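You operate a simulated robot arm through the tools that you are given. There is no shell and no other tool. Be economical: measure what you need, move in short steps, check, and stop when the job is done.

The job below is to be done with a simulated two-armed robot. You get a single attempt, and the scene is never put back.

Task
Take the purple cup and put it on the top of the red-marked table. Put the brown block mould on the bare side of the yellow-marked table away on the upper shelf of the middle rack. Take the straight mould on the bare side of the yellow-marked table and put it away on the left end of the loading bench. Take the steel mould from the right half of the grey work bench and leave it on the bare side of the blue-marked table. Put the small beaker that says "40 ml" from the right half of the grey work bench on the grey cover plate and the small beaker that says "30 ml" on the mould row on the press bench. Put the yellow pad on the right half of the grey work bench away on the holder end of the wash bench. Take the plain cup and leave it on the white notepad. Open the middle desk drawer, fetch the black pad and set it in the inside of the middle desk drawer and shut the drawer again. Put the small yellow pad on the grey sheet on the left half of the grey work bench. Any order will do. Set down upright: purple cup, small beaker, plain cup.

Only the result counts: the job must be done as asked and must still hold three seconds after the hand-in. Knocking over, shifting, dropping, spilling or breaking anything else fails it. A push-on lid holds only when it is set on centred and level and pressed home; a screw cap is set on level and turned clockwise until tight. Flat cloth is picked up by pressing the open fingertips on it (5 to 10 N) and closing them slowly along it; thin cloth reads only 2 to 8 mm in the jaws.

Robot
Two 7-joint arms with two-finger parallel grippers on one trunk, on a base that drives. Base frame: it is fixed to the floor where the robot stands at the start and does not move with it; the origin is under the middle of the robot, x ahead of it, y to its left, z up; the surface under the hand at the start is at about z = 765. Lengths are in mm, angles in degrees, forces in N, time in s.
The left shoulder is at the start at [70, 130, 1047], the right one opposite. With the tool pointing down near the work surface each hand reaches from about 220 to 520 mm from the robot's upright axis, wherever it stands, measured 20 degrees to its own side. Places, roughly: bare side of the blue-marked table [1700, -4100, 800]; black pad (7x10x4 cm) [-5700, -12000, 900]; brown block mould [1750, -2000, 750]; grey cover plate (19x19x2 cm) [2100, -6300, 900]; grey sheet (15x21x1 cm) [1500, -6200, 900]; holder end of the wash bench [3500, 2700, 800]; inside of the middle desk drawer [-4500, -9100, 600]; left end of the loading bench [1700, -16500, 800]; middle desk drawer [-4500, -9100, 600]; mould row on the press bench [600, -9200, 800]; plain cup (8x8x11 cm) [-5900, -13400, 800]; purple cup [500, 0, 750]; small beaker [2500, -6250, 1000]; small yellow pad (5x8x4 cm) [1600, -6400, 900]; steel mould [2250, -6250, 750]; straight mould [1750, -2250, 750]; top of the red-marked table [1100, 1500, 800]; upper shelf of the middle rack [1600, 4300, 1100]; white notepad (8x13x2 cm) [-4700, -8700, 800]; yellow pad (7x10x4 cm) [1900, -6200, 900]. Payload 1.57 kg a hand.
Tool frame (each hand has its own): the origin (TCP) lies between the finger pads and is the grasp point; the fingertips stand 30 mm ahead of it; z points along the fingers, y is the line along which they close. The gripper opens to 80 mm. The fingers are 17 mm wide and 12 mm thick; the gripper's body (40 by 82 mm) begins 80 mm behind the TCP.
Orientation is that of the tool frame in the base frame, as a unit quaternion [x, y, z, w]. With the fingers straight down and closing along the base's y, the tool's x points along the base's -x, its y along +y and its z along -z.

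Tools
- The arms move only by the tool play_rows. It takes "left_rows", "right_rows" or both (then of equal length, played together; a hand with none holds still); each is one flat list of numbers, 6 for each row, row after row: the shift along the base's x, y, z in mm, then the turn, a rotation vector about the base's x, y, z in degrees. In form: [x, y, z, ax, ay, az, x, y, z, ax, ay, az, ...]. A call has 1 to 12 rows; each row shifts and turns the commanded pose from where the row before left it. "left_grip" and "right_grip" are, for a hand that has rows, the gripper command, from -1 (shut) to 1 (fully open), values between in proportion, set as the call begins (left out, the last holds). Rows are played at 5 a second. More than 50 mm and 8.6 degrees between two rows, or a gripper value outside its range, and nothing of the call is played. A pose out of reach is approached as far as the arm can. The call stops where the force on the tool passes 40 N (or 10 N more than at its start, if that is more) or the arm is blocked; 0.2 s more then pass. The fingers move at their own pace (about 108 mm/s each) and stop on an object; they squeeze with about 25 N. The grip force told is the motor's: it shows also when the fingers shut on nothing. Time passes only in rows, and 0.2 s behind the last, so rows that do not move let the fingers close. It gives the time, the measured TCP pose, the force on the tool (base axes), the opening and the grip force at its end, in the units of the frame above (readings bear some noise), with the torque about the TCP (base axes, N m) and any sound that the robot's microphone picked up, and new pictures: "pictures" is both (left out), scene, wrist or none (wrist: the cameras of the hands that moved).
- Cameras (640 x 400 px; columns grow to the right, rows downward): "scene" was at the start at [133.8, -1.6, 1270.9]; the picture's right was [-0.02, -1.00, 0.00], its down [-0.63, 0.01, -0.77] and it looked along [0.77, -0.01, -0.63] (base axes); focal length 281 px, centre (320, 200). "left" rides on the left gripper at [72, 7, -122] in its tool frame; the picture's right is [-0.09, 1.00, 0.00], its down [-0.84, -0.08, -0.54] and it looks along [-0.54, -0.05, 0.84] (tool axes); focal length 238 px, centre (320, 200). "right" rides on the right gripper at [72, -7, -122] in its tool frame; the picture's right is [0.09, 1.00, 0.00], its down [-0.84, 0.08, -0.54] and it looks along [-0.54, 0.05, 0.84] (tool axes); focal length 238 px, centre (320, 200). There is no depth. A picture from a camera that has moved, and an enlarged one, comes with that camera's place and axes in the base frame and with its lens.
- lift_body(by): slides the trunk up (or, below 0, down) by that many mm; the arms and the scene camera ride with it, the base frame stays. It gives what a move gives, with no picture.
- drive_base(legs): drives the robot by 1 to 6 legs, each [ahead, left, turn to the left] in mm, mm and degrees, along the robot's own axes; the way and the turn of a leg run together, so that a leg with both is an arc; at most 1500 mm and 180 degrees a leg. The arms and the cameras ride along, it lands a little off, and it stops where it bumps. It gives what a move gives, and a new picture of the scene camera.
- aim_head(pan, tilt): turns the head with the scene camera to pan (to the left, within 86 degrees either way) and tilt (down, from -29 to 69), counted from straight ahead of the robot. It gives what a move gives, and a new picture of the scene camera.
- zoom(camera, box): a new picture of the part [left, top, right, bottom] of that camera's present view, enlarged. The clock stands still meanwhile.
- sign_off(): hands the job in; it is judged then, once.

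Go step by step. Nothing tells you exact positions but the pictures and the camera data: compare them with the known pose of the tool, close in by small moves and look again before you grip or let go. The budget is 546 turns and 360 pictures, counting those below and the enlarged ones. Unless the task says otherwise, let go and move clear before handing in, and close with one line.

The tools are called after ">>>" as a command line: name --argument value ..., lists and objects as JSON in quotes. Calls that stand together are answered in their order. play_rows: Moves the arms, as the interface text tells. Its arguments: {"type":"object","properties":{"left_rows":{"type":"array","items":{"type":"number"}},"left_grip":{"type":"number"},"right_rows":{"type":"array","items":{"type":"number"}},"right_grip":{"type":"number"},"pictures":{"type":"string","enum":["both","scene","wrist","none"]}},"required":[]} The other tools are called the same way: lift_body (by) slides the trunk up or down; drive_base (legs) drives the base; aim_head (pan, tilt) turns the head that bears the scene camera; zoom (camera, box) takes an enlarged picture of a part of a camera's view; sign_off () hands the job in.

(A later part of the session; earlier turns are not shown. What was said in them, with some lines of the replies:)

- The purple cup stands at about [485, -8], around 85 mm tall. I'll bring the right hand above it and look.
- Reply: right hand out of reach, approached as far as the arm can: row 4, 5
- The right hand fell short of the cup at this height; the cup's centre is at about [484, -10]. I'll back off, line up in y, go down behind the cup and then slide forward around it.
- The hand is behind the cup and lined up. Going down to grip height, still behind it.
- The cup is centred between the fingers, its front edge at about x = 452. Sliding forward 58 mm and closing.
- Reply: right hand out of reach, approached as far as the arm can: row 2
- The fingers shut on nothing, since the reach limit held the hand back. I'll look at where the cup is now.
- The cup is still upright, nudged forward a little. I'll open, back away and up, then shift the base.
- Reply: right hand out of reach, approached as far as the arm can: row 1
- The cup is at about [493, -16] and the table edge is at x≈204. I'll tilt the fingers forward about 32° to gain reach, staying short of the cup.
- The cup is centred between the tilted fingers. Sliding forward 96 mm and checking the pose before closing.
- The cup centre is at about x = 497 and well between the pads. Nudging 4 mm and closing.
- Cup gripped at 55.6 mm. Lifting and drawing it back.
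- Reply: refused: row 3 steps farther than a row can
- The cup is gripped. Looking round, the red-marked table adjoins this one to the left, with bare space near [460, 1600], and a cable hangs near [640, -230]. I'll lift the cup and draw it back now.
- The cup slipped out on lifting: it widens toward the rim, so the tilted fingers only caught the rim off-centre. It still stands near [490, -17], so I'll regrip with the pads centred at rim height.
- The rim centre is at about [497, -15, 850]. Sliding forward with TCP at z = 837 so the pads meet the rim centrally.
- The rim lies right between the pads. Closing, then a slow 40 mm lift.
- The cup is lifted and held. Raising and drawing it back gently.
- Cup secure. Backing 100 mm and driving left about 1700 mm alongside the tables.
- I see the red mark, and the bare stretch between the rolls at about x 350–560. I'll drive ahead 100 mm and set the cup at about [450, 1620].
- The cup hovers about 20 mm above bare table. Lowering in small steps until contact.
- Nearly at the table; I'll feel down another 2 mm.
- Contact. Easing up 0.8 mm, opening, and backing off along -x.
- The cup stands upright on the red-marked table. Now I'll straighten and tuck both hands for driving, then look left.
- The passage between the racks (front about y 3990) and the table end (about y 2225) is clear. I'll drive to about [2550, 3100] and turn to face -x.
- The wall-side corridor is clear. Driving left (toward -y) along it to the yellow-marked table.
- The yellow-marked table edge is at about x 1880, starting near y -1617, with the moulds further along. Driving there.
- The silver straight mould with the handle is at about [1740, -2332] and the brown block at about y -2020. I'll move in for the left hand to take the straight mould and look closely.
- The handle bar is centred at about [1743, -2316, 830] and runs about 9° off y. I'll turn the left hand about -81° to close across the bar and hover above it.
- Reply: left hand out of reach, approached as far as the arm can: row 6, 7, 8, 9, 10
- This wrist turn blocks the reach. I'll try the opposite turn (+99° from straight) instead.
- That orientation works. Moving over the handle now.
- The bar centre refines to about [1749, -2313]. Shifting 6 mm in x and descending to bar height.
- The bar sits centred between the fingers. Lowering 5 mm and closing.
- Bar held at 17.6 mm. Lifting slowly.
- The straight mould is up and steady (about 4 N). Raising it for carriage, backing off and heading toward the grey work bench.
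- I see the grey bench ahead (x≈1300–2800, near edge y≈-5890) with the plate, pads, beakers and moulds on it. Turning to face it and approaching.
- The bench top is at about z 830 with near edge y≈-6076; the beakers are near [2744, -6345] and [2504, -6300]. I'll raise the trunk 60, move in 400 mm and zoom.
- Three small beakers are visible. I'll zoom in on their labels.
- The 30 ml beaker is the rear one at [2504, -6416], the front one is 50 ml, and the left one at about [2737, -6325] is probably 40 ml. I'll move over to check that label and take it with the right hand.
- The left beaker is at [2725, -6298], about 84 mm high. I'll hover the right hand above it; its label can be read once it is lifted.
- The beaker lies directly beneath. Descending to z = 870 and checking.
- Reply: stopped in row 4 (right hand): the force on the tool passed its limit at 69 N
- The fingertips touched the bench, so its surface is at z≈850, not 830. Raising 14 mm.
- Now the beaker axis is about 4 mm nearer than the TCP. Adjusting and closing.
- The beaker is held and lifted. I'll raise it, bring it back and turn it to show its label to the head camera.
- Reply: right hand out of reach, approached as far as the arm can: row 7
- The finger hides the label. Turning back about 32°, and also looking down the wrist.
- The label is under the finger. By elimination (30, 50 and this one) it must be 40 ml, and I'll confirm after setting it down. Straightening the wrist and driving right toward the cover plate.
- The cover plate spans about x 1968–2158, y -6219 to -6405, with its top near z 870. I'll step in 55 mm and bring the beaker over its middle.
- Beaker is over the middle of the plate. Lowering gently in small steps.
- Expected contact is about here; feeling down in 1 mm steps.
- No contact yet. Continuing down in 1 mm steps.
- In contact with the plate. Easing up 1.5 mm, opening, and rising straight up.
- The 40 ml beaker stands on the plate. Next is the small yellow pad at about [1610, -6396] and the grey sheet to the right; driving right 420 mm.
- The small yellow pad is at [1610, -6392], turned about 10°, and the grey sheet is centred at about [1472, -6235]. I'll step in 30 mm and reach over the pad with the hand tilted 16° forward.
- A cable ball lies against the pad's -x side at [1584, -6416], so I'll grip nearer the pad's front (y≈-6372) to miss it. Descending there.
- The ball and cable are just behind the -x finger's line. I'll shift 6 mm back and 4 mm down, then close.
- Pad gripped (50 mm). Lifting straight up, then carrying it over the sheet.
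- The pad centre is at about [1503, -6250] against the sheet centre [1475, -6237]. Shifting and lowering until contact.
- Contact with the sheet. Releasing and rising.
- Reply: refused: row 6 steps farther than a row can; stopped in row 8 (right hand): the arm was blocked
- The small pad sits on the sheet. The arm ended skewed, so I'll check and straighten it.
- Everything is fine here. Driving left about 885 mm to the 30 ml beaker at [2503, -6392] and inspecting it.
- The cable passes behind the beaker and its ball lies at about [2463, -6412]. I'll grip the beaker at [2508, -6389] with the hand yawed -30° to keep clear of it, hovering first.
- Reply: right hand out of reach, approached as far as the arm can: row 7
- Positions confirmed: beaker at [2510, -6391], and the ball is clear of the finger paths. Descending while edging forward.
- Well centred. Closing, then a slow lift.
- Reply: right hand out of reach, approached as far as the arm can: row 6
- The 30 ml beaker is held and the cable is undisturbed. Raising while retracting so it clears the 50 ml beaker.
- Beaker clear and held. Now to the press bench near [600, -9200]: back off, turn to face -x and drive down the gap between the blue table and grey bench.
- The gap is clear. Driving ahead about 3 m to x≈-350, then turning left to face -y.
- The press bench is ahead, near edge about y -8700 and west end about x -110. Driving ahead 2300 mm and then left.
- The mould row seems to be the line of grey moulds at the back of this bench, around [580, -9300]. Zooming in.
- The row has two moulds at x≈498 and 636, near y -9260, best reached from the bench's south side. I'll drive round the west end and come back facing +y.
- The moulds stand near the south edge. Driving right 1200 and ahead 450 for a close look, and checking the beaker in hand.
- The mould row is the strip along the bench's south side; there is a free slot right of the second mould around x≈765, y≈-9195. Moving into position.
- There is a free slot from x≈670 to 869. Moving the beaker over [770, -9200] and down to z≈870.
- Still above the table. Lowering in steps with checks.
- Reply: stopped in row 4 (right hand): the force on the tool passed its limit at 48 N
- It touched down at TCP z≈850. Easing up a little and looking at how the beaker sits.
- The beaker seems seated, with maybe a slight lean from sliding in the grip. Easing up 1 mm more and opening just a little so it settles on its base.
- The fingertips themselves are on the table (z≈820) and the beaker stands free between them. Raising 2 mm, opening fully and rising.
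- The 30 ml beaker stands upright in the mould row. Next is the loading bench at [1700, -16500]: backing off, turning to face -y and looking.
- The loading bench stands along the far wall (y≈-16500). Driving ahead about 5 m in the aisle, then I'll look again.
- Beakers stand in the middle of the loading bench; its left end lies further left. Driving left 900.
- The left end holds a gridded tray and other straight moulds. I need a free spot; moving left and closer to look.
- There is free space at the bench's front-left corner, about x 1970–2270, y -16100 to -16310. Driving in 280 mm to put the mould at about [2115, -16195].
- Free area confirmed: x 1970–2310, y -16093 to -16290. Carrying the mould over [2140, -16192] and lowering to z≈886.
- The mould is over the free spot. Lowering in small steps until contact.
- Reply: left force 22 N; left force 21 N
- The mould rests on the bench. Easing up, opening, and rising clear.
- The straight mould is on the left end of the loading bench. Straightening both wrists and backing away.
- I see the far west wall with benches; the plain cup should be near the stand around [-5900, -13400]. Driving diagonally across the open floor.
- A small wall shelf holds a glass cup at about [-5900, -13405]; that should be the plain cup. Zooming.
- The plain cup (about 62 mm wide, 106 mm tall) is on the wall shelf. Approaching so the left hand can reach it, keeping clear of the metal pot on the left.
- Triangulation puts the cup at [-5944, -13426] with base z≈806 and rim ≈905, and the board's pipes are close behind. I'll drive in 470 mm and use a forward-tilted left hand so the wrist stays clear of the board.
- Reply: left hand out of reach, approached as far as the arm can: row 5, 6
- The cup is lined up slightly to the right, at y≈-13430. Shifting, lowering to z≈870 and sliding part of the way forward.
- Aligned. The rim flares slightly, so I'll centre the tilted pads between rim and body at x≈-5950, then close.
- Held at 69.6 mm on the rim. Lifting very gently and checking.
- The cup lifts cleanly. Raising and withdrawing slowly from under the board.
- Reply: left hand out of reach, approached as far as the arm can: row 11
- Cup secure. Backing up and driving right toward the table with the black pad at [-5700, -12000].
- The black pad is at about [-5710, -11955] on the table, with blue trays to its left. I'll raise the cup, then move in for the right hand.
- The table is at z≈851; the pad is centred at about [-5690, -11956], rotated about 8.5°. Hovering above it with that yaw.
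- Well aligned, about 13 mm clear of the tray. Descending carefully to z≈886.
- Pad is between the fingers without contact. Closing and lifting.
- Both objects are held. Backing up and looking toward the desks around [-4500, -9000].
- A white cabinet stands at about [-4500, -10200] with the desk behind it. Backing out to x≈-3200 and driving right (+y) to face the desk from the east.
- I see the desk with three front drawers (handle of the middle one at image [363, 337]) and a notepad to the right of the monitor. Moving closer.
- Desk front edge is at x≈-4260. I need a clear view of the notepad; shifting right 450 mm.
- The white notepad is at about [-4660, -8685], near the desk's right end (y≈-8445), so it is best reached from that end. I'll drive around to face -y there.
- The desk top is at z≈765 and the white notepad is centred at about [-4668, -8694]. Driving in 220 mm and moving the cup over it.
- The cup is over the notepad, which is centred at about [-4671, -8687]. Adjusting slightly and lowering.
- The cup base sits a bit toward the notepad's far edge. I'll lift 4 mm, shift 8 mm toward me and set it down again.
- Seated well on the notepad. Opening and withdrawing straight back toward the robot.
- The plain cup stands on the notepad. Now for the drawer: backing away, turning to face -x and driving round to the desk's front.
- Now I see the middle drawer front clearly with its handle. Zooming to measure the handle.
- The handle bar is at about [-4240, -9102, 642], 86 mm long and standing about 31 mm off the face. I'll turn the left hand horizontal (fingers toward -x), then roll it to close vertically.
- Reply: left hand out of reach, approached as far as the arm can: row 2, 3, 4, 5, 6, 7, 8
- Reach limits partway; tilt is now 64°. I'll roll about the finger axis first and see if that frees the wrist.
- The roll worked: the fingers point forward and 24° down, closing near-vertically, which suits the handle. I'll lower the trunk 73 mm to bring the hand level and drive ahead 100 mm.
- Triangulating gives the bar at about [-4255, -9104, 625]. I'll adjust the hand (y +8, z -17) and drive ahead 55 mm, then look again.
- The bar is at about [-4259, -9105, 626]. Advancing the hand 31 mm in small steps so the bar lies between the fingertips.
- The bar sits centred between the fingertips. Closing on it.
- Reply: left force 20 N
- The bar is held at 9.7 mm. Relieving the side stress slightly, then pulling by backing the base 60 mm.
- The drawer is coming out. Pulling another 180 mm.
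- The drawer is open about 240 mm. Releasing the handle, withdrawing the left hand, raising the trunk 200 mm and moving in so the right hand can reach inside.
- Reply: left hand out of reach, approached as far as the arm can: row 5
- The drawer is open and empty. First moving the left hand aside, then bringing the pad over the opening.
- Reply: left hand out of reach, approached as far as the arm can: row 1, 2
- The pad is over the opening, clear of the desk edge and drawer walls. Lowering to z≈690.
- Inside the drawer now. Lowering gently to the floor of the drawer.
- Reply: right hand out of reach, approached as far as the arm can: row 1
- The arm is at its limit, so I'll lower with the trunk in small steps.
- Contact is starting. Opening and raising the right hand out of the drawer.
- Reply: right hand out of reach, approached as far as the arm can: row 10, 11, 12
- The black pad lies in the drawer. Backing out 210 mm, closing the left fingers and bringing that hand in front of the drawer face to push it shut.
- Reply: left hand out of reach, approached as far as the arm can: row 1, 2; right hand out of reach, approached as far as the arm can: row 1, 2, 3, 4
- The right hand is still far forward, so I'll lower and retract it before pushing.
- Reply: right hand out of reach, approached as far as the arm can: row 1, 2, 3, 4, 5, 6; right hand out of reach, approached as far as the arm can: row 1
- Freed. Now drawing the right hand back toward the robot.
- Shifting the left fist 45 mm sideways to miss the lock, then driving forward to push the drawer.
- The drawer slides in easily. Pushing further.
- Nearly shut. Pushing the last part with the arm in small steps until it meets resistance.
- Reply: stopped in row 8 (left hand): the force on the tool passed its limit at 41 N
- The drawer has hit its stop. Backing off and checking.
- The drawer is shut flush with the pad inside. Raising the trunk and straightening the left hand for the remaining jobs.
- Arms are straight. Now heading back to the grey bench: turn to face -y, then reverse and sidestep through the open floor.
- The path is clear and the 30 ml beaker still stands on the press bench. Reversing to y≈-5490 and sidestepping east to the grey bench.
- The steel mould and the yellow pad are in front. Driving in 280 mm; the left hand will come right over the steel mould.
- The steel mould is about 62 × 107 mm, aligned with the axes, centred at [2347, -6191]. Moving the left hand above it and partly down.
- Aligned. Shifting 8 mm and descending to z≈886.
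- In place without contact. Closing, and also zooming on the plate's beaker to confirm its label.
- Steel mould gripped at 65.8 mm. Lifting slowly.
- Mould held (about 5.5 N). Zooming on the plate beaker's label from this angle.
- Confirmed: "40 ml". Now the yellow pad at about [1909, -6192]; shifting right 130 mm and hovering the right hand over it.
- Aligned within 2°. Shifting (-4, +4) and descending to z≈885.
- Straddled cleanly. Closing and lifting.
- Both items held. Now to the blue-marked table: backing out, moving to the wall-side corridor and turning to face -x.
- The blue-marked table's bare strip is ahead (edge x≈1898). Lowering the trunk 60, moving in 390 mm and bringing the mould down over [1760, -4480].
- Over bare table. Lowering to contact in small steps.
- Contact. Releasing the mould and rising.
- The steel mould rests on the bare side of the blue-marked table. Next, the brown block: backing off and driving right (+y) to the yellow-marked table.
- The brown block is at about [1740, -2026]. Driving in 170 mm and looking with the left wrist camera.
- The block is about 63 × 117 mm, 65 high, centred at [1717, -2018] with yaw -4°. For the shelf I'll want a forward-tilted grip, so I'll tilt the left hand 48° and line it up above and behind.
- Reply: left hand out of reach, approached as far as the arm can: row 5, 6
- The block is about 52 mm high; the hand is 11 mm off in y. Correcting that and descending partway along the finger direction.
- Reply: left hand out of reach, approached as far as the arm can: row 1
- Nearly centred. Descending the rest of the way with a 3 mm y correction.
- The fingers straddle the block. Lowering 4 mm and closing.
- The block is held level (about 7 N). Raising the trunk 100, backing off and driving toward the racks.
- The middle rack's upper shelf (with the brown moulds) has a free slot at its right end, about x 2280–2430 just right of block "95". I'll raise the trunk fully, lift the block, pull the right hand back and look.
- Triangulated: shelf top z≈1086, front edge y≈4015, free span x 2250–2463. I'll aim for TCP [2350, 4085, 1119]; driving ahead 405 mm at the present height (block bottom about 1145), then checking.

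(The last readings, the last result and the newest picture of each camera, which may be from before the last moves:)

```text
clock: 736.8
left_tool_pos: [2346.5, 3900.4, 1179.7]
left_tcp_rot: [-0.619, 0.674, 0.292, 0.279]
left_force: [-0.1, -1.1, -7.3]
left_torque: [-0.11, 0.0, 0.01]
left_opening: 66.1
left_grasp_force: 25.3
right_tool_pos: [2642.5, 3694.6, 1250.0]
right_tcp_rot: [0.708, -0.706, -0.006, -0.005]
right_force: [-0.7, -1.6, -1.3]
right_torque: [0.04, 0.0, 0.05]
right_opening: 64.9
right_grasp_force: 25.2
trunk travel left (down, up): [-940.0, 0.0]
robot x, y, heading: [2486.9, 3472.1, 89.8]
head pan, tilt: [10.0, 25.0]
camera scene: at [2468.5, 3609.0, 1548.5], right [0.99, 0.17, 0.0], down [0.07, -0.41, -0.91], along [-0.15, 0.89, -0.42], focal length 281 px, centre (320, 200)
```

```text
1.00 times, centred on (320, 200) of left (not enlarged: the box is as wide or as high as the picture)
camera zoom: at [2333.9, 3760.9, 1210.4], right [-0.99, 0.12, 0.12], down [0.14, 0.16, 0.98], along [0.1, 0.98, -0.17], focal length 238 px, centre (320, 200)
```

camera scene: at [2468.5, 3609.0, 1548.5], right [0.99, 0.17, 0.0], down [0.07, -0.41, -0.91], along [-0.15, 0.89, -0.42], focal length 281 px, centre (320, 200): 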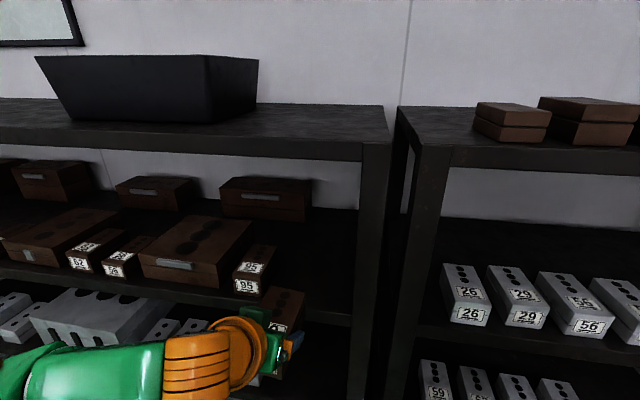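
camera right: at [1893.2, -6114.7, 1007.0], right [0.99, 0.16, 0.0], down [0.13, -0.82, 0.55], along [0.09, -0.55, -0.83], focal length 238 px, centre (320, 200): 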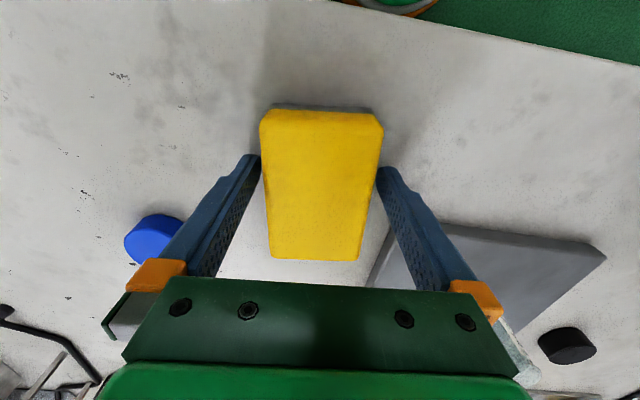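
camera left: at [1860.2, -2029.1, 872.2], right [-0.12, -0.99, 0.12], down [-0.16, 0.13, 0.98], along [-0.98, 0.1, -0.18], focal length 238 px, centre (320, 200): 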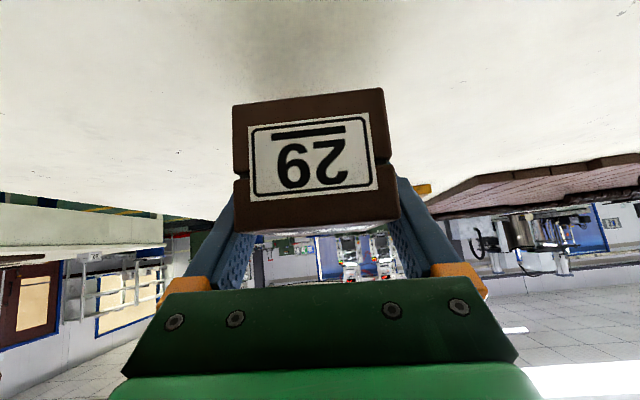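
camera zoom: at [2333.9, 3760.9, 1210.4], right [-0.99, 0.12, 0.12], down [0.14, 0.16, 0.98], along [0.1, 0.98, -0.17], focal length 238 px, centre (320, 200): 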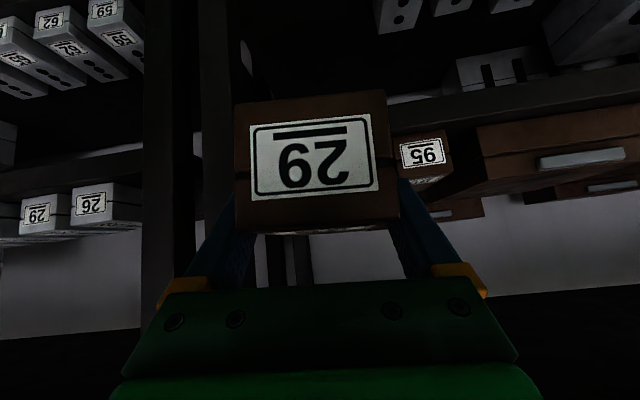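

Clear on both sides of block "95" and the upright. Driving ahead another 165 mm.

>>> drive_base --legs '[[165, 0, 0.2]]'

>>> aim_head --pan 25 --tilt 40

>>> zoom --camera "left" --box '[0, 0, 640, 400]'

```text
clock: 738.2
left_tool_pos: [2346.6, 4060.1, 1179.3]
left_tcp_rot: [-0.62, 0.674, 0.292, 0.278]
left_force: [0.7, -0.1, -7.1]
left_torque: [-0.05, 0.01, -0.03]
left_opening: 65.9
left_grasp_force: 25.2
right_tool_pos: [2643.2, 3857.0, 1249.7]
right_tcp_rot: [0.709, -0.706, -0.006, -0.005]
right_force: [-0.2, 0.3, -1.1]
right_torque: [0.01, -0.03, 0.01]
right_opening: 64.8
right_grasp_force: 24.9
trunk travel left (down, up): [-940.0, 0.0]
robot x, y, heading: [2488.0, 3630.7, 89.9]
head pan, tilt: [10.0, 25.0]
camera scene: at [2469.2, 3770.2, 1548.5], right [0.99, 0.17, 0.0], down [0.07, -0.41, -0.91], along [-0.16, 0.89, -0.42], focal length 281 px, centre (320, 200)
```

scene: 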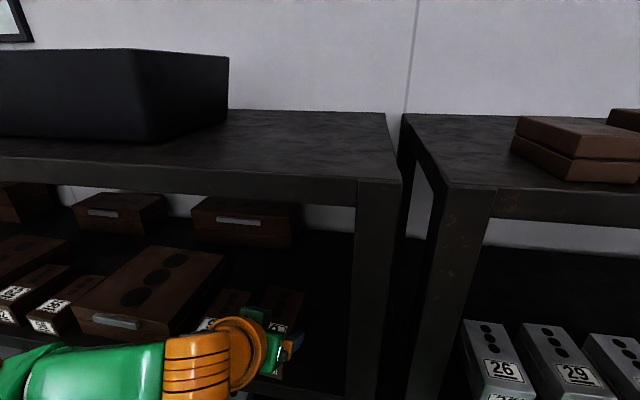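

```text
clock: 739.0
left_tool_pos: [2345.9, 4063.6, 1178.5]
left_tcp_rot: [-0.621, 0.674, 0.29, 0.276]
left_force: [-0.2, -0.3, -6.7]
left_torque: [-0.08, -0.02, 0.02]
left_opening: 65.7
left_grasp_force: 25.3
right_tool_pos: [2643.5, 3861.1, 1250.1]
right_tcp_rot: [0.708, -0.706, -0.005, -0.004]
right_force: [0.7, 0.5, -1.3]
right_torque: [0.02, -0.01, 0.01]
right_opening: 64.5
right_grasp_force: 24.7
trunk travel left (down, up): [-940.0, 0.0]
robot x, y, heading: [2488.5, 3635.2, 90.0]
head pan, tilt: [25.0, 40.0]
camera scene: at [2449.2, 3761.7, 1524.7], right [0.91, 0.42, 0.0], down [0.27, -0.58, -0.77], along [-0.32, 0.69, -0.64], focal length 281 px, centre (320, 200)
```

scene: 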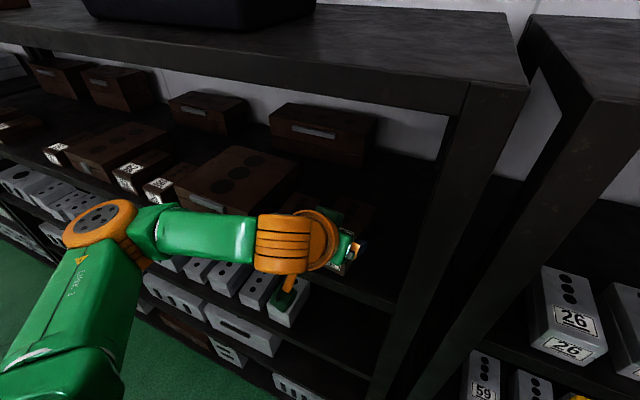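

```text
1.00 times, centred on (320, 200) of left (not enlarged: the box is as wide or as high as the picture)
camera zoom: at [2334.2, 3925.9, 1209.4], right [-0.99, 0.12, 0.12], down [0.14, 0.16, 0.98], along [0.1, 0.98, -0.18], focal length 238 px, centre (320, 200)
```

zoom: 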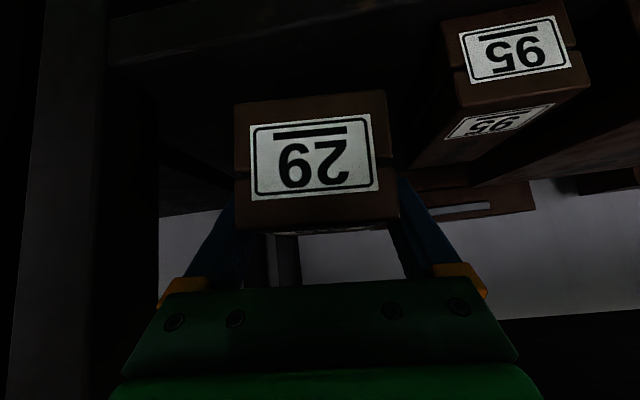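

The slot is clear: "95" ends at x≈2254 and our block's near side is at 2313. Moving 30 mm deeper and lowering partway.

>>> play_rows --left_rows '[0, 10, 0, 0, 0, 0, 0, 10, 0, 0, 0, 0, 0, 10, 0, 0, 0, 0, 0, 0, -10, 0, 0, 0, 0, 0, -10, 0, 0, 0, 0, 0, -10, 0, 0, 0, 0, 0, -8, 0, 0, 0, 0, 0, 0, 0, 0, 0]'

```text
clock: 740.8
left_tool_pos: [2346.1, 4094.7, 1140.3]
left_tcp_rot: [-0.619, 0.675, 0.29, 0.276]
left_force: [0.5, -0.3, -7.5]
left_torque: [-0.1, 0.02, 0.02]
left_opening: 65.7
left_grasp_force: 24.7
right_tool_pos: [2644.0, 3861.0, 1249.7]
right_tcp_rot: [0.708, -0.706, -0.004, -0.004]
right_force: [-0.2, -0.3, -0.6]
right_torque: [-0.04, 0.02, 0.04]
right_opening: 64.7
right_grasp_force: 25.1
trunk travel left (down, up): [-940.0, 0.0]
robot x, y, heading: [2484.3, 3630.6, 89.8]
head pan, tilt: [25.0, 40.0]
camera scene: at [2449.1, 3762.6, 1524.6], right [0.91, 0.42, 0.0], down [0.27, -0.58, -0.76], along [-0.32, 0.69, -0.64], focal length 281 px, centre (320, 200)
camera left: at [2334.0, 3956.4, 1171.6], right [-0.99, 0.12, 0.12], down [0.14, 0.16, 0.98], along [0.1, 0.98, -0.18], focal length 238 px, centre (320, 200)
```

scene: 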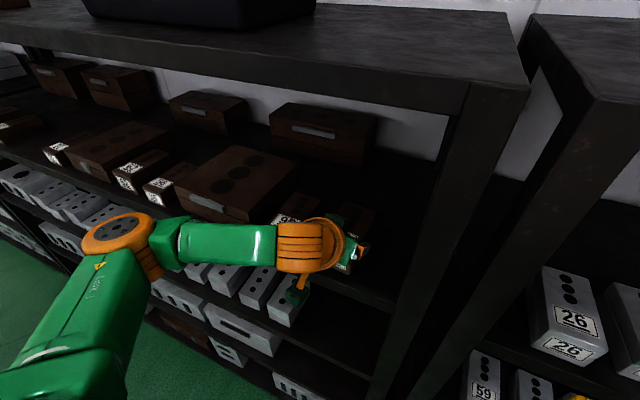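
left: 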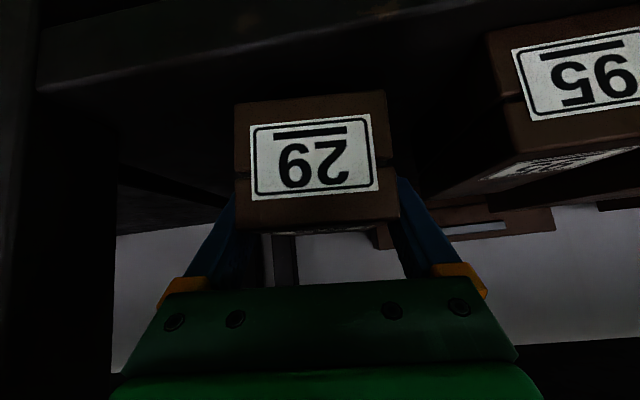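

Descending the last 20 mm gently.

>>> play_rows --left_rows '[0, 0, -5, 0, 0, 0, 0, 0, -4, 0, 0, 0, 0, 0, -3, 0, 0, 0, 0, 0, -2, 0, 0, 0, 0, 0, 0, 0, 0, 0]' --pictures "none"

>>> play_rows --left_rows '[0, 0, -2, 0, 0, 0, 0, 0, -1.5, 0, 0, 0, 0, 0, 0, 0, 0, 0]' --pictures "none"

```text
clock: 742.0
left_tool_pos: [2346.5, 4093.9, 1124.7]
left_tcp_rot: [-0.62, 0.674, 0.29, 0.277]
left_force: [0.1, 0.9, -7.0]
left_torque: [-0.07, -0.02, 0.0]
left_opening: 65.6
left_grasp_force: 25.2
right_tool_pos: [2643.5, 3861.9, 1249.0]
right_tcp_rot: [0.708, -0.706, -0.005, -0.004]
right_force: [1.0, 0.1, -1.1]
right_torque: [-0.01, -0.02, -0.02]
right_opening: 64.8
right_grasp_force: 24.7
trunk travel left (down, up): [-940.0, 0.0]
robot x, y, heading: [2486.7, 3633.5, 89.9]
head pan, tilt: [25.0, 40.0]
```

```text
clock: 742.8
left_tool_pos: [2347.0, 4093.7, 1123.7]
left_tcp_rot: [-0.619, 0.674, 0.291, 0.278]
left_force: [-0.9, 4.1, 4.5]
left_torque: [0.72, -0.39, 0.22]
left_opening: 65.9
left_grasp_force: 25.3
right_tool_pos: [2643.4, 3862.1, 1250.2]
right_tcp_rot: [0.708, -0.706, -0.005, -0.004]
right_force: [-0.8, 0.2, -2.0]
right_torque: [0.0, -0.02, 0.02]
right_opening: 64.7
right_grasp_force: 25.0
trunk travel left (down, up): [-940.0, 0.0]
robot x, y, heading: [2483.8, 3633.6, 89.7]
head pan, tilt: [25.0, 40.0]
```

In contact. One more millimetre, then releasing.

>>> play_rows --left_rows '[0, 0, -1, 0, 0, 0, 0, 0, 0, 0, 0, 0]' --pictures "none"

>>> play_rows --left_rows '[0, 0, 0, 0, 0, 0, 0, 0, 0, 0, 0, 0, 0, 0, 0, 0, 0, 0]' --left_grip 1 --pictures "wrist"

```text
clock: 743.4
left_tool_pos: [2346.9, 4093.0, 1122.5]
left_tcp_rot: [-0.62, 0.673, 0.292, 0.278]
left_force: [-3.3, 7.0, 17.4]
left_torque: [0.33, -0.7, 0.04]
left_opening: 66.2
left_grasp_force: 25.4
right_tool_pos: [2643.5, 3859.3, 1249.7]
right_tcp_rot: [0.709, -0.705, -0.005, -0.005]
right_force: [0.5, 0.1, -0.7]
right_torque: [-0.01, 0.01, 0.02]
right_opening: 64.6
right_grasp_force: 25.1
trunk travel left (down, up): [-940.0, 0.0]
robot x, y, heading: [2485.9, 3633.3, 89.9]
head pan, tilt: [25.0, 40.0]
```

```text
clock: 744.2
left_tool_pos: [2347.0, 4092.8, 1121.9]
left_tcp_rot: [-0.62, 0.674, 0.291, 0.277]
left_force: [0.4, 0.0, 0.2]
left_torque: [0.02, -0.01, -0.03]
left_opening: 80.1
left_grasp_force: 0.0
right_tool_pos: [2644.2, 3859.6, 1250.3]
right_tcp_rot: [0.708, -0.706, -0.006, -0.004]
right_force: [0.8, 1.0, -1.4]
right_torque: [-0.01, -0.01, 0.01]
right_opening: 64.7
right_grasp_force: 25.0
trunk travel left (down, up): [-940.0, 0.0]
robot x, y, heading: [2487.9, 3632.7, 89.9]
head pan, tilt: [25.0, 40.0]
camera left: at [2334.6, 3954.4, 1152.9], right [-0.99, 0.12, 0.12], down [0.14, 0.16, 0.98], along [0.1, 0.98, -0.18], focal length 238 px, centre (320, 200)
```

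left: 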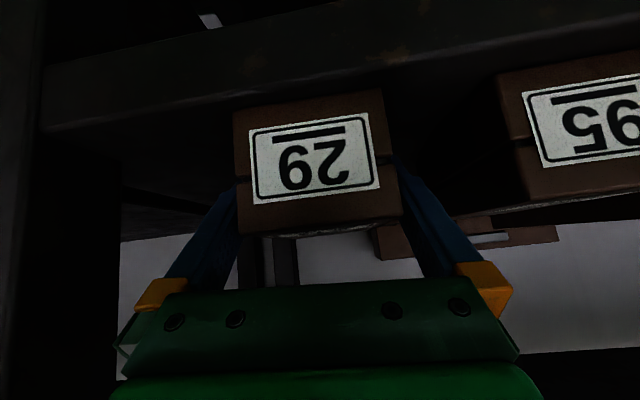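

The block "29" sits on the shelf beside "95". Withdrawing the hand along its finger line.

>>> play_rows --left_rows '[0, -8, 7, 0, 0, 0, 0, -12, 10, 0, 0, 0, 0, -18, 14, 0, 0, 0, 0, -25, 12, 0, 0, 0, 0, -30, 5, 0, 0, 0, 0, -30, 0, 0, 0, 0]' --pictures "wrist"

>>> drive_base --legs '[[-400, 0, 0]]'

```text
clock: 745.6
left_tool_pos: [2355.2, 4025.6, 1170.3]
left_tcp_rot: [-0.619, 0.675, 0.291, 0.277]
left_force: [0.1, 0.7, 0.8]
left_torque: [0.0, 0.03, 0.01]
left_opening: 80.1
left_grasp_force: 0.0
left hand out of reach, approached as far as the arm can: row 5, 6
right_tool_pos: [2644.4, 3859.8, 1248.4]
right_tcp_rot: [0.708, -0.706, -0.006, -0.004]
right_force: [0.1, -0.8, -1.0]
right_torque: [0.0, 0.03, -0.03]
right_opening: 64.8
right_grasp_force: 24.8
trunk travel left (down, up): [-940.0, 0.0]
robot x, y, heading: [2488.1, 3631.6, 89.8]
head pan, tilt: [25.0, 40.0]
camera left: at [2342.4, 3887.7, 1201.9], right [-0.99, 0.12, 0.12], down [0.14, 0.16, 0.98], along [0.1, 0.98, -0.18], focal length 238 px, centre (320, 200)
```

left: 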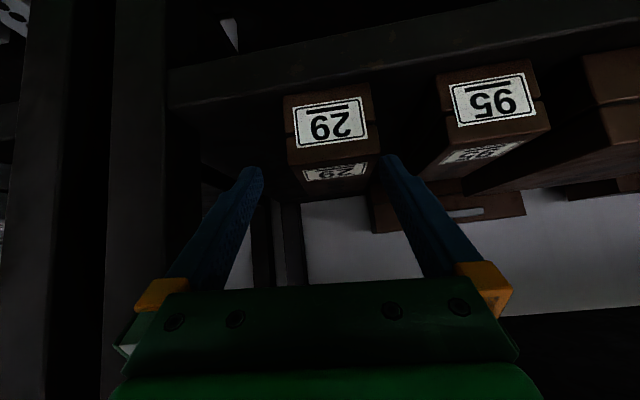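

```text
clock: 748.1
left_tool_pos: [2354.9, 3633.7, 1170.5]
left_tcp_rot: [-0.62, 0.675, 0.29, 0.275]
left_force: [-0.3, 0.1, 0.2]
left_torque: [-0.02, -0.02, 0.01]
left_opening: 80.1
left_grasp_force: 0.0
right_tool_pos: [2642.1, 3467.0, 1249.6]
right_tcp_rot: [-0.707, 0.707, 0.006, 0.004]
right_force: [0.3, 0.0, -1.1]
right_torque: [-0.03, 0.0, 0.01]
right_opening: 64.7
right_grasp_force: 24.7
trunk travel left (down, up): [-940.0, 0.0]
robot x, y, heading: [2484.1, 3240.4, 89.8]
head pan, tilt: [25.0, 40.0]
camera scene: at [2448.9, 3369.6, 1524.5], right [0.91, 0.42, 0.0], down [0.27, -0.59, -0.76], along [-0.32, 0.69, -0.64], focal length 281 px, centre (320, 200)
```

scene: 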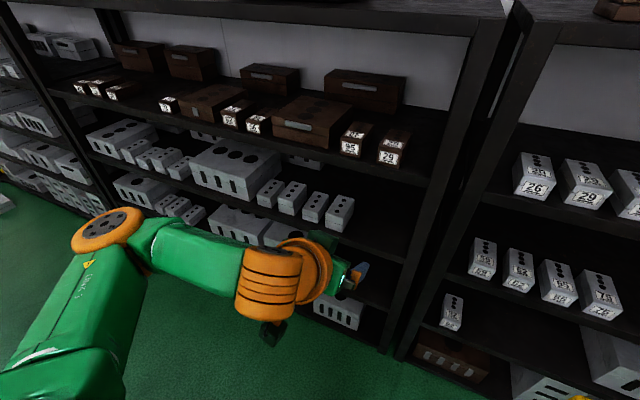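

The brown block is put away on the middle rack's upper shelf. Last, the yellow pad to the wash bench's holder end: turning to face +x, lowering the trunk and looking.

>>> drive_base --legs '[[0, 0, -89.8], [0, -300, 0]]'

>>> lift_body --by -200

>>> play_rows --left_rows '[-8, 0, 10, 0, 8, 0, -8, 0, 10, 0, 8, 0, -8, 0, 10, 0, 8, 0, -8, 0, 10, 0, 8, 0, -8, 0, 10, 0, 8, 0, -8, 0, 10, 0, 8, 0, 0, 0, 0, 0, 0, 0]' --pictures "none"

>>> aim_head --pan 0 --tilt 20

```text
clock: 754.0
left_tool_pos: [2877.4, 3071.2, 1170.2]
left_tcp_rot: [0.041, 0.915, 0.008, 0.401]
left_force: [0.1, 0.5, 0.5]
left_torque: [-0.03, 0.0, -0.01]
left_opening: 79.9
left_grasp_force: 0.1
right_tool_pos: [2708.3, 2782.9, 1250.7]
right_tcp_rot: [0.001, 1.0, 0.0, 0.007]
right_force: [0.5, 0.3, -0.9]
right_torque: [-0.02, 0.02, 0.0]
right_opening: 64.5
right_grasp_force: 24.6
trunk travel left (down, up): [-940.0, 0.0]
robot x, y, heading: [2485.3, 2939.0, -0.5]
head pan, tilt: [25.0, 40.0]
camera scene: at [2609.1, 2977.4, 1524.7], right [0.41, -0.91, 0.0], down [-0.59, -0.27, -0.77], along [0.7, 0.32, -0.64], focal length 281 px, centre (320, 200)
```

scene: 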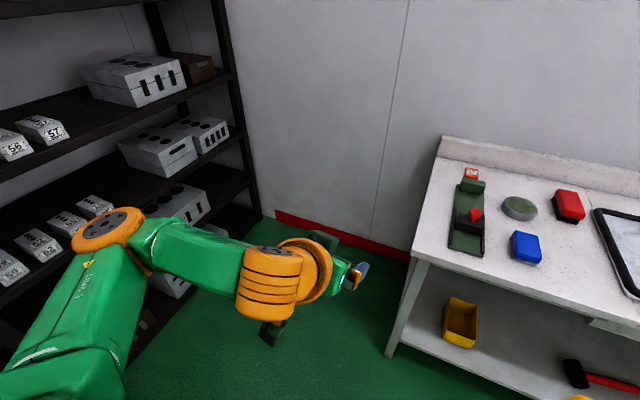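

```text
clock: 756.1
left_tool_pos: [2876.2, 3068.4, 971.6]
left_tcp_rot: [0.042, 0.915, 0.008, 0.401]
left_force: [0.7, 1.4, -0.6]
left_torque: [0.04, -0.02, -0.05]
left_opening: 80.3
left_grasp_force: 0.2
right_tool_pos: [2708.4, 2780.0, 1049.7]
right_tcp_rot: [0.002, 1.0, 0.001, 0.007]
right_force: [-0.3, -0.5, 0.1]
right_torque: [-0.03, 0.01, -0.03]
right_opening: 64.9
right_grasp_force: 25.3
trunk travel left (down, up): [-740.0, 200.0]
robot x, y, heading: [2484.7, 2940.1, -0.4]
head pan, tilt: [25.0, 40.0]
```

```text
clock: 757.7
left_tool_pos: [2828.3, 3069.5, 1030.7]
left_tcp_rot: [0.042, 0.999, -0.008, -0.006]
left_force: [0.2, 0.8, 1.0]
left_torque: [0.02, 0.03, -0.01]
left_opening: 80.2
left_grasp_force: 0.1
right_tool_pos: [2708.6, 2780.6, 1049.9]
right_tcp_rot: [0.001, 1.0, 0.002, 0.007]
right_force: [-0.5, -0.3, -0.6]
right_torque: [-0.01, -0.01, -0.02]
right_opening: 64.5
right_grasp_force: 25.3
trunk travel left (down, up): [-740.0, 200.0]
robot x, y, heading: [2486.4, 2939.8, -0.6]
head pan, tilt: [25.0, 40.0]
```

```text
clock: 758.6
left_tool_pos: [2829.0, 3070.0, 1030.0]
left_tcp_rot: [0.042, 0.999, -0.008, -0.006]
left_force: [0.6, -0.3, -0.1]
left_torque: [0.02, -0.02, 0.02]
left_opening: 80.0
left_grasp_force: 0.1
right_tool_pos: [2708.6, 2779.9, 1049.0]
right_tcp_rot: [0.002, 1.0, 0.003, 0.007]
right_force: [-0.6, 0.3, -1.2]
right_torque: [0.04, 0.03, 0.0]
right_opening: 64.6
right_grasp_force: 25.0
trunk travel left (down, up): [-740.0, 200.0]
robot x, y, heading: [2483.6, 2937.6, -0.4]
head pan, tilt: [0.0, 20.0]
camera scene: at [2624.7, 2937.7, 1356.2], right [-0.01, -1.0, 0.0], down [-0.34, 0.0, -0.94], along [0.94, -0.01, -0.34], focal length 281 px, centre (320, 200)
```

scene: 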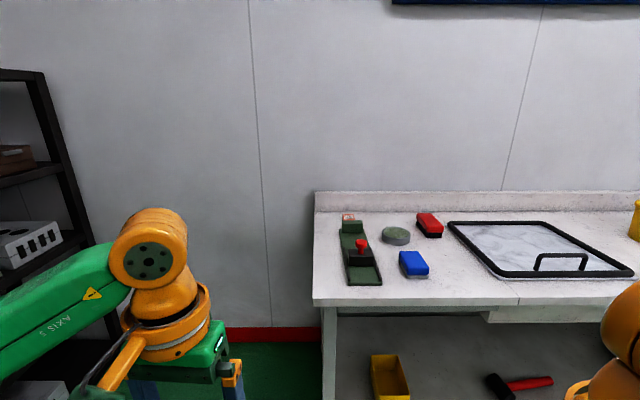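

The wash bench's left end holds the green holder, a puck and red/blue pads. Moving closer to find a good free spot there.

>>> drive_base --legs '[[450, -130, 0.4]]'

>>> aim_head --pan -10 --tilt 45

>>> zoom --camera "right" --box '[0, 0, 640, 400]'

```text
clock: 761.4
left_tool_pos: [3277.2, 2933.5, 1031.2]
left_tcp_rot: [0.041, 0.999, -0.009, -0.004]
left_force: [0.2, 0.1, -0.2]
left_torque: [-0.01, -0.03, -0.02]
left_opening: 80.0
left_grasp_force: 0.1
right_tool_pos: [3156.6, 2646.1, 1050.2]
right_tcp_rot: [0.003, 1.0, 0.001, 0.007]
right_force: [0.0, 0.7, -1.1]
right_torque: [0.02, -0.01, 0.0]
right_opening: 64.7
right_grasp_force: 25.0
trunk travel left (down, up): [-740.0, 200.0]
robot x, y, heading: [2934.7, 2804.2, -0.5]
head pan, tilt: [0.0, 20.0]
camera scene: at [3072.1, 2802.4, 1356.4], right [-0.01, -1.0, 0.0], down [-0.34, 0.0, -0.94], along [0.94, -0.01, -0.34], focal length 281 px, centre (320, 200)
```

scene: 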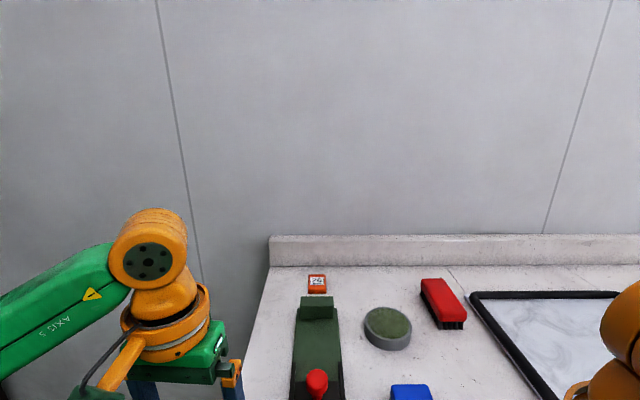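

```text
clock: 762.3
left_tool_pos: [3277.1, 2933.9, 1030.7]
left_tcp_rot: [0.043, 0.999, -0.008, -0.006]
left_force: [-0.4, 0.0, -0.2]
left_torque: [0.04, 0.0, 0.05]
left_opening: 80.0
left_grasp_force: 0.0
right_tool_pos: [3158.2, 2646.5, 1049.8]
right_tcp_rot: [0.002, 1.0, 0.001, 0.006]
right_force: [0.2, -0.2, -0.5]
right_torque: [0.02, 0.02, 0.0]
right_opening: 64.5
right_grasp_force: 24.7
trunk travel left (down, up): [-740.0, 200.0]
robot x, y, heading: [2929.5, 2802.9, -0.6]
head pan, tilt: [-10.0, 45.0]
camera scene: at [3060.2, 2788.1, 1317.6], right [-0.18, -0.98, 0.0], down [-0.69, 0.13, -0.71], along [0.7, -0.13, -0.71], focal length 281 px, centre (320, 200)
```

scene: 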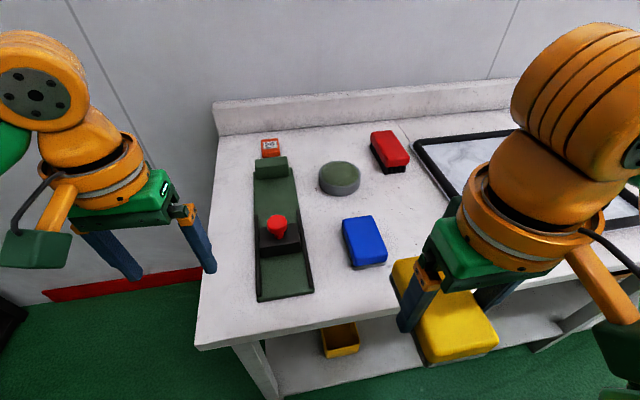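

```text
1.00 times, centred on (320, 200) of right (not enlarged: the box is as wide or as high as the picture)
camera zoom: at [3083.2, 2638.9, 1170.9], right [-0.09, 1.0, 0.0], down [0.83, 0.07, 0.55], along [0.55, 0.05, -0.83], focal length 238 px, centre (320, 200)
```

zoom: 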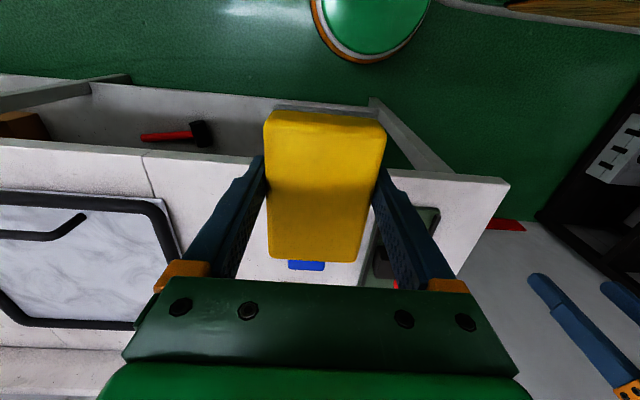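

Triangulation puts the bench top at z≈850 with front edge x≈3240. There is free space just right of the blue pad (y 2405–2608), so I'll place the pad at about [3345, 2535].

>>> drive_base --legs '[[35, -112, 0.5]]'

>>> play_rows --right_rows '[28, 0, -10, 0, 0, 0, 30, 0, -15, 0, 0, 0, 30, 0, -20, 0, 0, 0, 30, 0, -25, 0, 0, 0, 28, 0, -25, 0, 0, 0, 0, 0, 0, 0, 0, 0]'

```text
clock: 763.5
left_tool_pos: [3310.0, 2829.3, 1030.7]
left_tcp_rot: [0.039, 0.999, -0.01, -0.005]
left_force: [-0.3, 0.3, -0.1]
left_torque: [-0.02, 0.01, -0.01]
left_opening: 80.0
left_grasp_force: 0.0
right_tool_pos: [3192.8, 2540.3, 1051.1]
right_tcp_rot: [-0.001, 1.0, 0.001, 0.007]
right_force: [0.3, -0.2, -0.6]
right_torque: [0.0, 0.01, -0.01]
right_opening: 64.6
right_grasp_force: 25.2
trunk travel left (down, up): [-740.0, 200.0]
robot x, y, heading: [2969.1, 2690.0, 0.0]
head pan, tilt: [-10.0, 45.0]
camera scene: at [3094.1, 2683.4, 1317.7], right [-0.18, -0.98, 0.0], down [-0.7, 0.12, -0.71], along [0.7, -0.13, -0.71], focal length 281 px, centre (320, 200)
```

scene: 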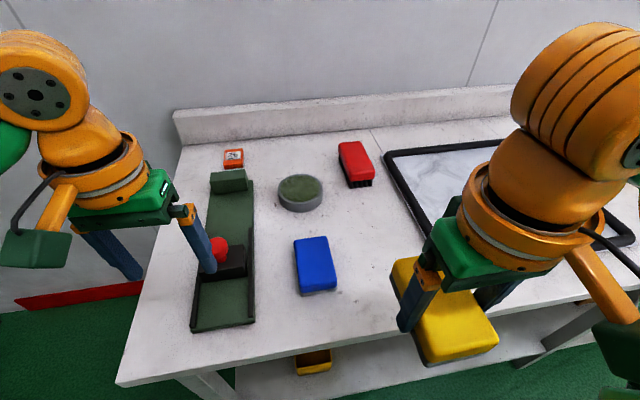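

```text
clock: 764.9
left_tool_pos: [3310.8, 2827.7, 1031.2]
left_tcp_rot: [0.039, 0.999, -0.008, -0.006]
left_force: [-0.4, 0.2, 0.6]
left_torque: [0.02, -0.03, 0.02]
left_opening: 79.9
left_grasp_force: 0.0
right_tool_pos: [3339.2, 2540.1, 956.1]
right_tcp_rot: [-0.002, 1.0, 0.001, 0.007]
right_force: [0.2, 0.7, -0.5]
right_torque: [-0.02, 0.0, 0.03]
right_opening: 64.6
right_grasp_force: 24.7
trunk travel left (down, up): [-740.0, 200.0]
robot x, y, heading: [2965.6, 2693.9, 0.3]
head pan, tilt: [-10.0, 45.0]
camera scene: at [3094.4, 2680.9, 1317.6], right [-0.18, -0.98, 0.0], down [-0.7, 0.12, -0.71], along [0.7, -0.12, -0.71], focal length 281 px, centre (320, 200)
camera right: at [3265.1, 2533.2, 1076.7], right [-0.1, 1.0, 0.0], down [0.83, 0.08, 0.55], along [0.55, 0.05, -0.83], focal length 238 px, centre (320, 200)
```

scene: 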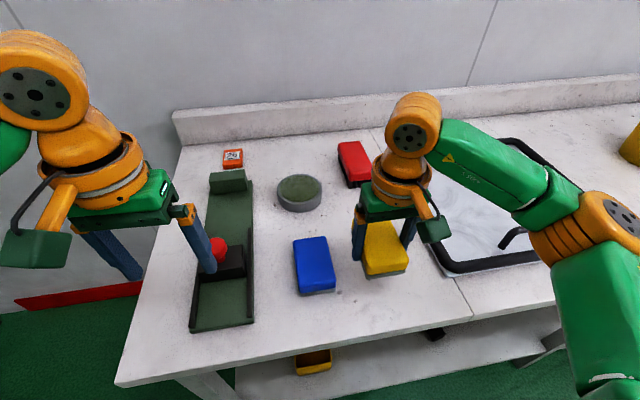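
right: 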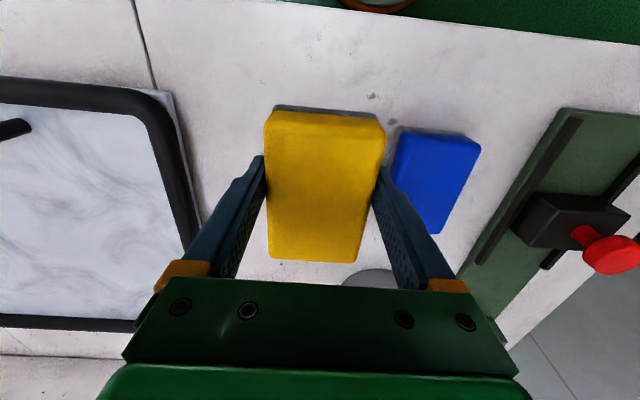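

Blue pad's edge is at y≈2600, so I'll shift 20 mm away from it, then lower.

>>> play_rows --right_rows '[0, -10, -12, 0, 0, 0, 0, -10, -15, 0, 0, 0, 0, 0, -15, 0, 0, 0, 0, 0, -12, 0, 0, 0, 0, 0, -6, 0, 0, 0, 0, 0, -4, 0, 0, 0, 0, 0, 0, 0, 0, 0]' --pictures "wrist"

```text
clock: 766.5
left_tool_pos: [3311.3, 2828.6, 1030.0]
left_tcp_rot: [0.038, 0.999, -0.009, -0.005]
left_force: [0.4, 0.1, 0.9]
left_torque: [0.01, -0.01, 0.01]
left_opening: 79.7
left_grasp_force: 0.0
right_tool_pos: [3337.0, 2519.6, 890.9]
right_tcp_rot: [-0.002, 1.0, 0.002, 0.007]
right_force: [-0.8, 0.0, -0.7]
right_torque: [0.01, 0.02, 0.0]
right_opening: 64.5
right_grasp_force: 24.5
trunk travel left (down, up): [-740.0, 200.0]
robot x, y, heading: [2966.2, 2695.1, 0.0]
head pan, tilt: [-10.0, 45.0]
camera right: at [3264.4, 2512.3, 1011.9], right [-0.1, 1.0, 0.0], down [0.83, 0.08, 0.55], along [0.55, 0.05, -0.83], focal length 238 px, centre (320, 200)
```

right: 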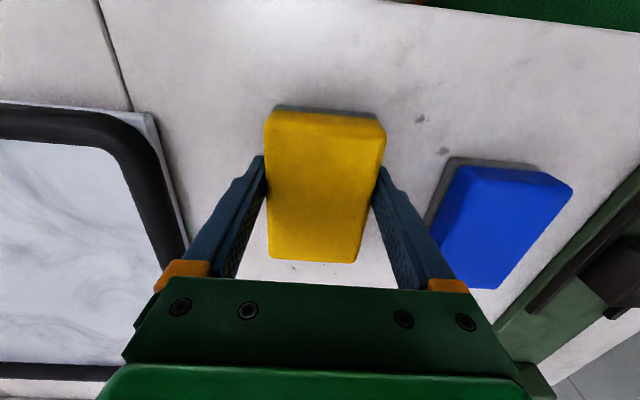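

Good clearance on both sides. Lowering to contact.

>>> play_rows --right_rows '[0, 0, -3, 0, 0, 0, 0, 0, -2, 0, 0, 0, 0, 0, 0, 0, 0, 0]' --pictures "none"

>>> play_rows --right_rows '[0, 0, -2, 0, 0, 0, 0, 0, 0, 0, 0, 0]' --pictures "none"

>>> play_rows --right_rows '[0, 0, -2, 0, 0, 0, 0, 0, 0, 0, 0, 0]' --pictures "none"

```text
clock: 767.3
left_tool_pos: [3310.7, 2828.8, 1031.4]
left_tcp_rot: [0.038, 0.999, -0.008, -0.005]
left_force: [0.4, 0.1, -0.8]
left_torque: [0.01, 0.02, -0.01]
left_opening: 79.9
left_grasp_force: 0.0
right_tool_pos: [3338.4, 2520.2, 885.9]
right_tcp_rot: [-0.002, 1.0, 0.002, 0.008]
right_force: [0.0, -0.2, -0.3]
right_torque: [0.0, 0.0, -0.02]
right_opening: 64.6
right_grasp_force: 24.8
trunk travel left (down, up): [-740.0, 200.0]
robot x, y, heading: [2965.3, 2694.6, 0.1]
head pan, tilt: [-10.0, 45.0]
```

```text
clock: 767.9
left_tool_pos: [3311.1, 2828.5, 1030.8]
left_tcp_rot: [0.037, 0.999, -0.009, -0.005]
left_force: [0.7, 0.0, -0.3]
left_torque: [0.01, -0.01, -0.02]
left_opening: 80.1
left_grasp_force: 0.1
right_tool_pos: [3338.3, 2518.9, 885.5]
right_tcp_rot: [-0.001, 1.0, 0.001, 0.009]
right_force: [4.8, -1.3, 16.0]
right_torque: [-0.45, 0.1, 0.07]
right_opening: 64.4
right_grasp_force: 25.0
trunk travel left (down, up): [-740.0, 200.0]
robot x, y, heading: [2968.8, 2693.0, 0.1]
head pan, tilt: [-10.0, 45.0]
```

```text
clock: 768.5
left_tool_pos: [3309.2, 2829.5, 1031.2]
left_tcp_rot: [0.038, 0.999, -0.009, -0.004]
left_force: [0.3, -0.4, -0.3]
left_torque: [-0.02, 0.0, -0.05]
left_opening: 80.0
left_grasp_force: 0.2
right_tool_pos: [3337.0, 2519.3, 883.5]
right_tcp_rot: [-0.001, 1.0, 0.001, 0.008]
right_force: [6.7, -4.8, 28.9]
right_torque: [-0.35, -0.16, 0.04]
right_opening: 64.9
right_grasp_force: 24.8
trunk travel left (down, up): [-740.0, 200.0]
robot x, y, heading: [2965.0, 2697.2, -0.1]
head pan, tilt: [-10.0, 45.0]
```

Firm contact. Easing up 1.5 mm, releasing and rising.

>>> play_rows --right_rows '[0, 0, 1.5, 0, 0, 0]' --pictures "none"

>>> play_rows --right_rows '[0, 0, 0, 0, 0, 0, 0, 0, 0, 0, 0, 0, 0, 0, 0, 0, 0, 0, 0, 0, 20, 0, 0, 0, 0, 0, 40, 0, 0, 0, 0, 0, 45, 0, 0, 0, 0, 0, 45, 0, 0, 0, -30, 0, 20, 0, 0, 0, -40, 0, 0, 0, 0, 0, -40, 0, 0, 0, 0, 0]' --right_grip 1 --pictures "scene"

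```text
clock: 768.9
left_tool_pos: [3309.3, 2829.1, 1030.4]
left_tcp_rot: [0.038, 0.999, -0.009, -0.004]
left_force: [-0.6, -0.1, -0.8]
left_torque: [-0.03, -0.01, 0.01]
left_opening: 79.8
left_grasp_force: 0.1
right_tool_pos: [3336.9, 2520.0, 882.2]
right_tcp_rot: [-0.003, 1.0, 0.001, 0.006]
right_force: [1.7, -0.8, 12.1]
right_torque: [-0.12, -0.68, -0.07]
right_opening: 64.8
right_grasp_force: 25.2
trunk travel left (down, up): [-740.0, 200.0]
robot x, y, heading: [2966.4, 2698.4, -0.3]
head pan, tilt: [-10.0, 45.0]
```

```text
clock: 771.1
left_tool_pos: [3310.1, 2828.5, 1030.5]
left_tcp_rot: [0.039, 0.999, -0.008, -0.005]
left_force: [-0.3, -0.3, 0.7]
left_torque: [0.01, -0.02, 0.02]
left_opening: 80.3
left_grasp_force: 0.0
right_tool_pos: [3227.7, 2519.0, 1054.6]
right_tcp_rot: [-0.002, 1.0, 0.0, 0.006]
right_force: [-0.3, 0.0, -0.5]
right_torque: [-0.01, -0.02, -0.01]
right_opening: 80.1
right_grasp_force: 0.0
trunk travel left (down, up): [-740.0, 200.0]
robot x, y, heading: [2964.0, 2697.4, 0.1]
head pan, tilt: [-10.0, 45.0]
camera scene: at [3093.3, 2681.0, 1317.7], right [-0.18, -0.98, 0.0], down [-0.7, 0.12, -0.71], along [0.7, -0.12, -0.71], focal length 281 px, centre (320, 200)
```

scene: 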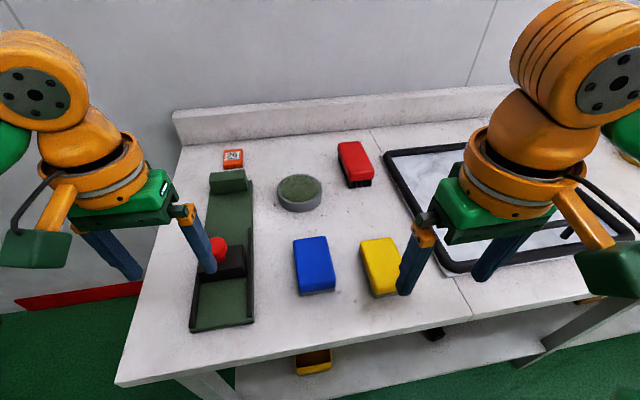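

The yellow pad lies on the holder end of the wash bench, clear of everything. Backing away before handing in.

>>> drive_base --legs '[[-450, 0, 0]]'

```text
clock: 773.9
left_tool_pos: [2855.0, 2829.8, 1030.0]
left_tcp_rot: [0.036, 0.999, -0.009, -0.007]
left_force: [-0.3, -0.1, 0.0]
left_torque: [0.01, -0.02, 0.02]
left_opening: 80.1
left_grasp_force: 0.1
right_tool_pos: [2776.3, 2520.8, 1053.1]
right_tcp_rot: [-0.004, 1.0, 0.002, 0.007]
right_force: [-1.1, 0.3, -0.2]
right_torque: [0.01, -0.01, -0.01]
right_opening: 80.0
right_grasp_force: 0.0
trunk travel left (down, up): [-740.0, 200.0]
robot x, y, heading: [2511.3, 2695.9, -0.1]
head pan, tilt: [-10.0, 45.0]
camera scene: at [2640.6, 2681.3, 1317.4], right [-0.17, -0.99, 0.0], down [-0.7, 0.12, -0.71], along [0.7, -0.12, -0.71], focal length 281 px, centre (320, 200)
```

scene: 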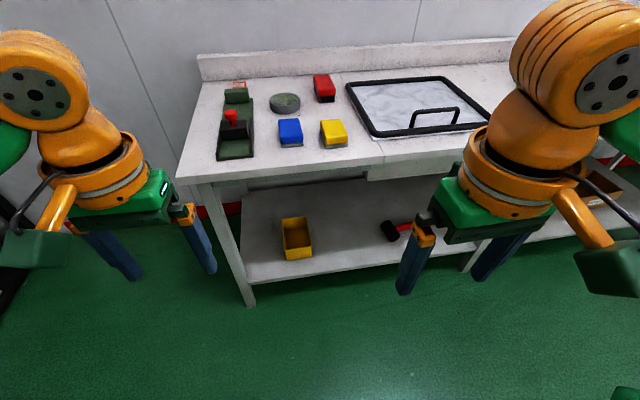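

All the pieces are in place and both hands are empty and clear. Handing in now.

>>> sign_off

```text
The job is handed in.
```

I moved all ten items to their places, shut the middle desk drawer with the black pad inside, set both beakers and both cups down upright, and handed the job in with both hands empty and clear. The purple cup slipped once on its first lift and stayed standing before I regripped it.
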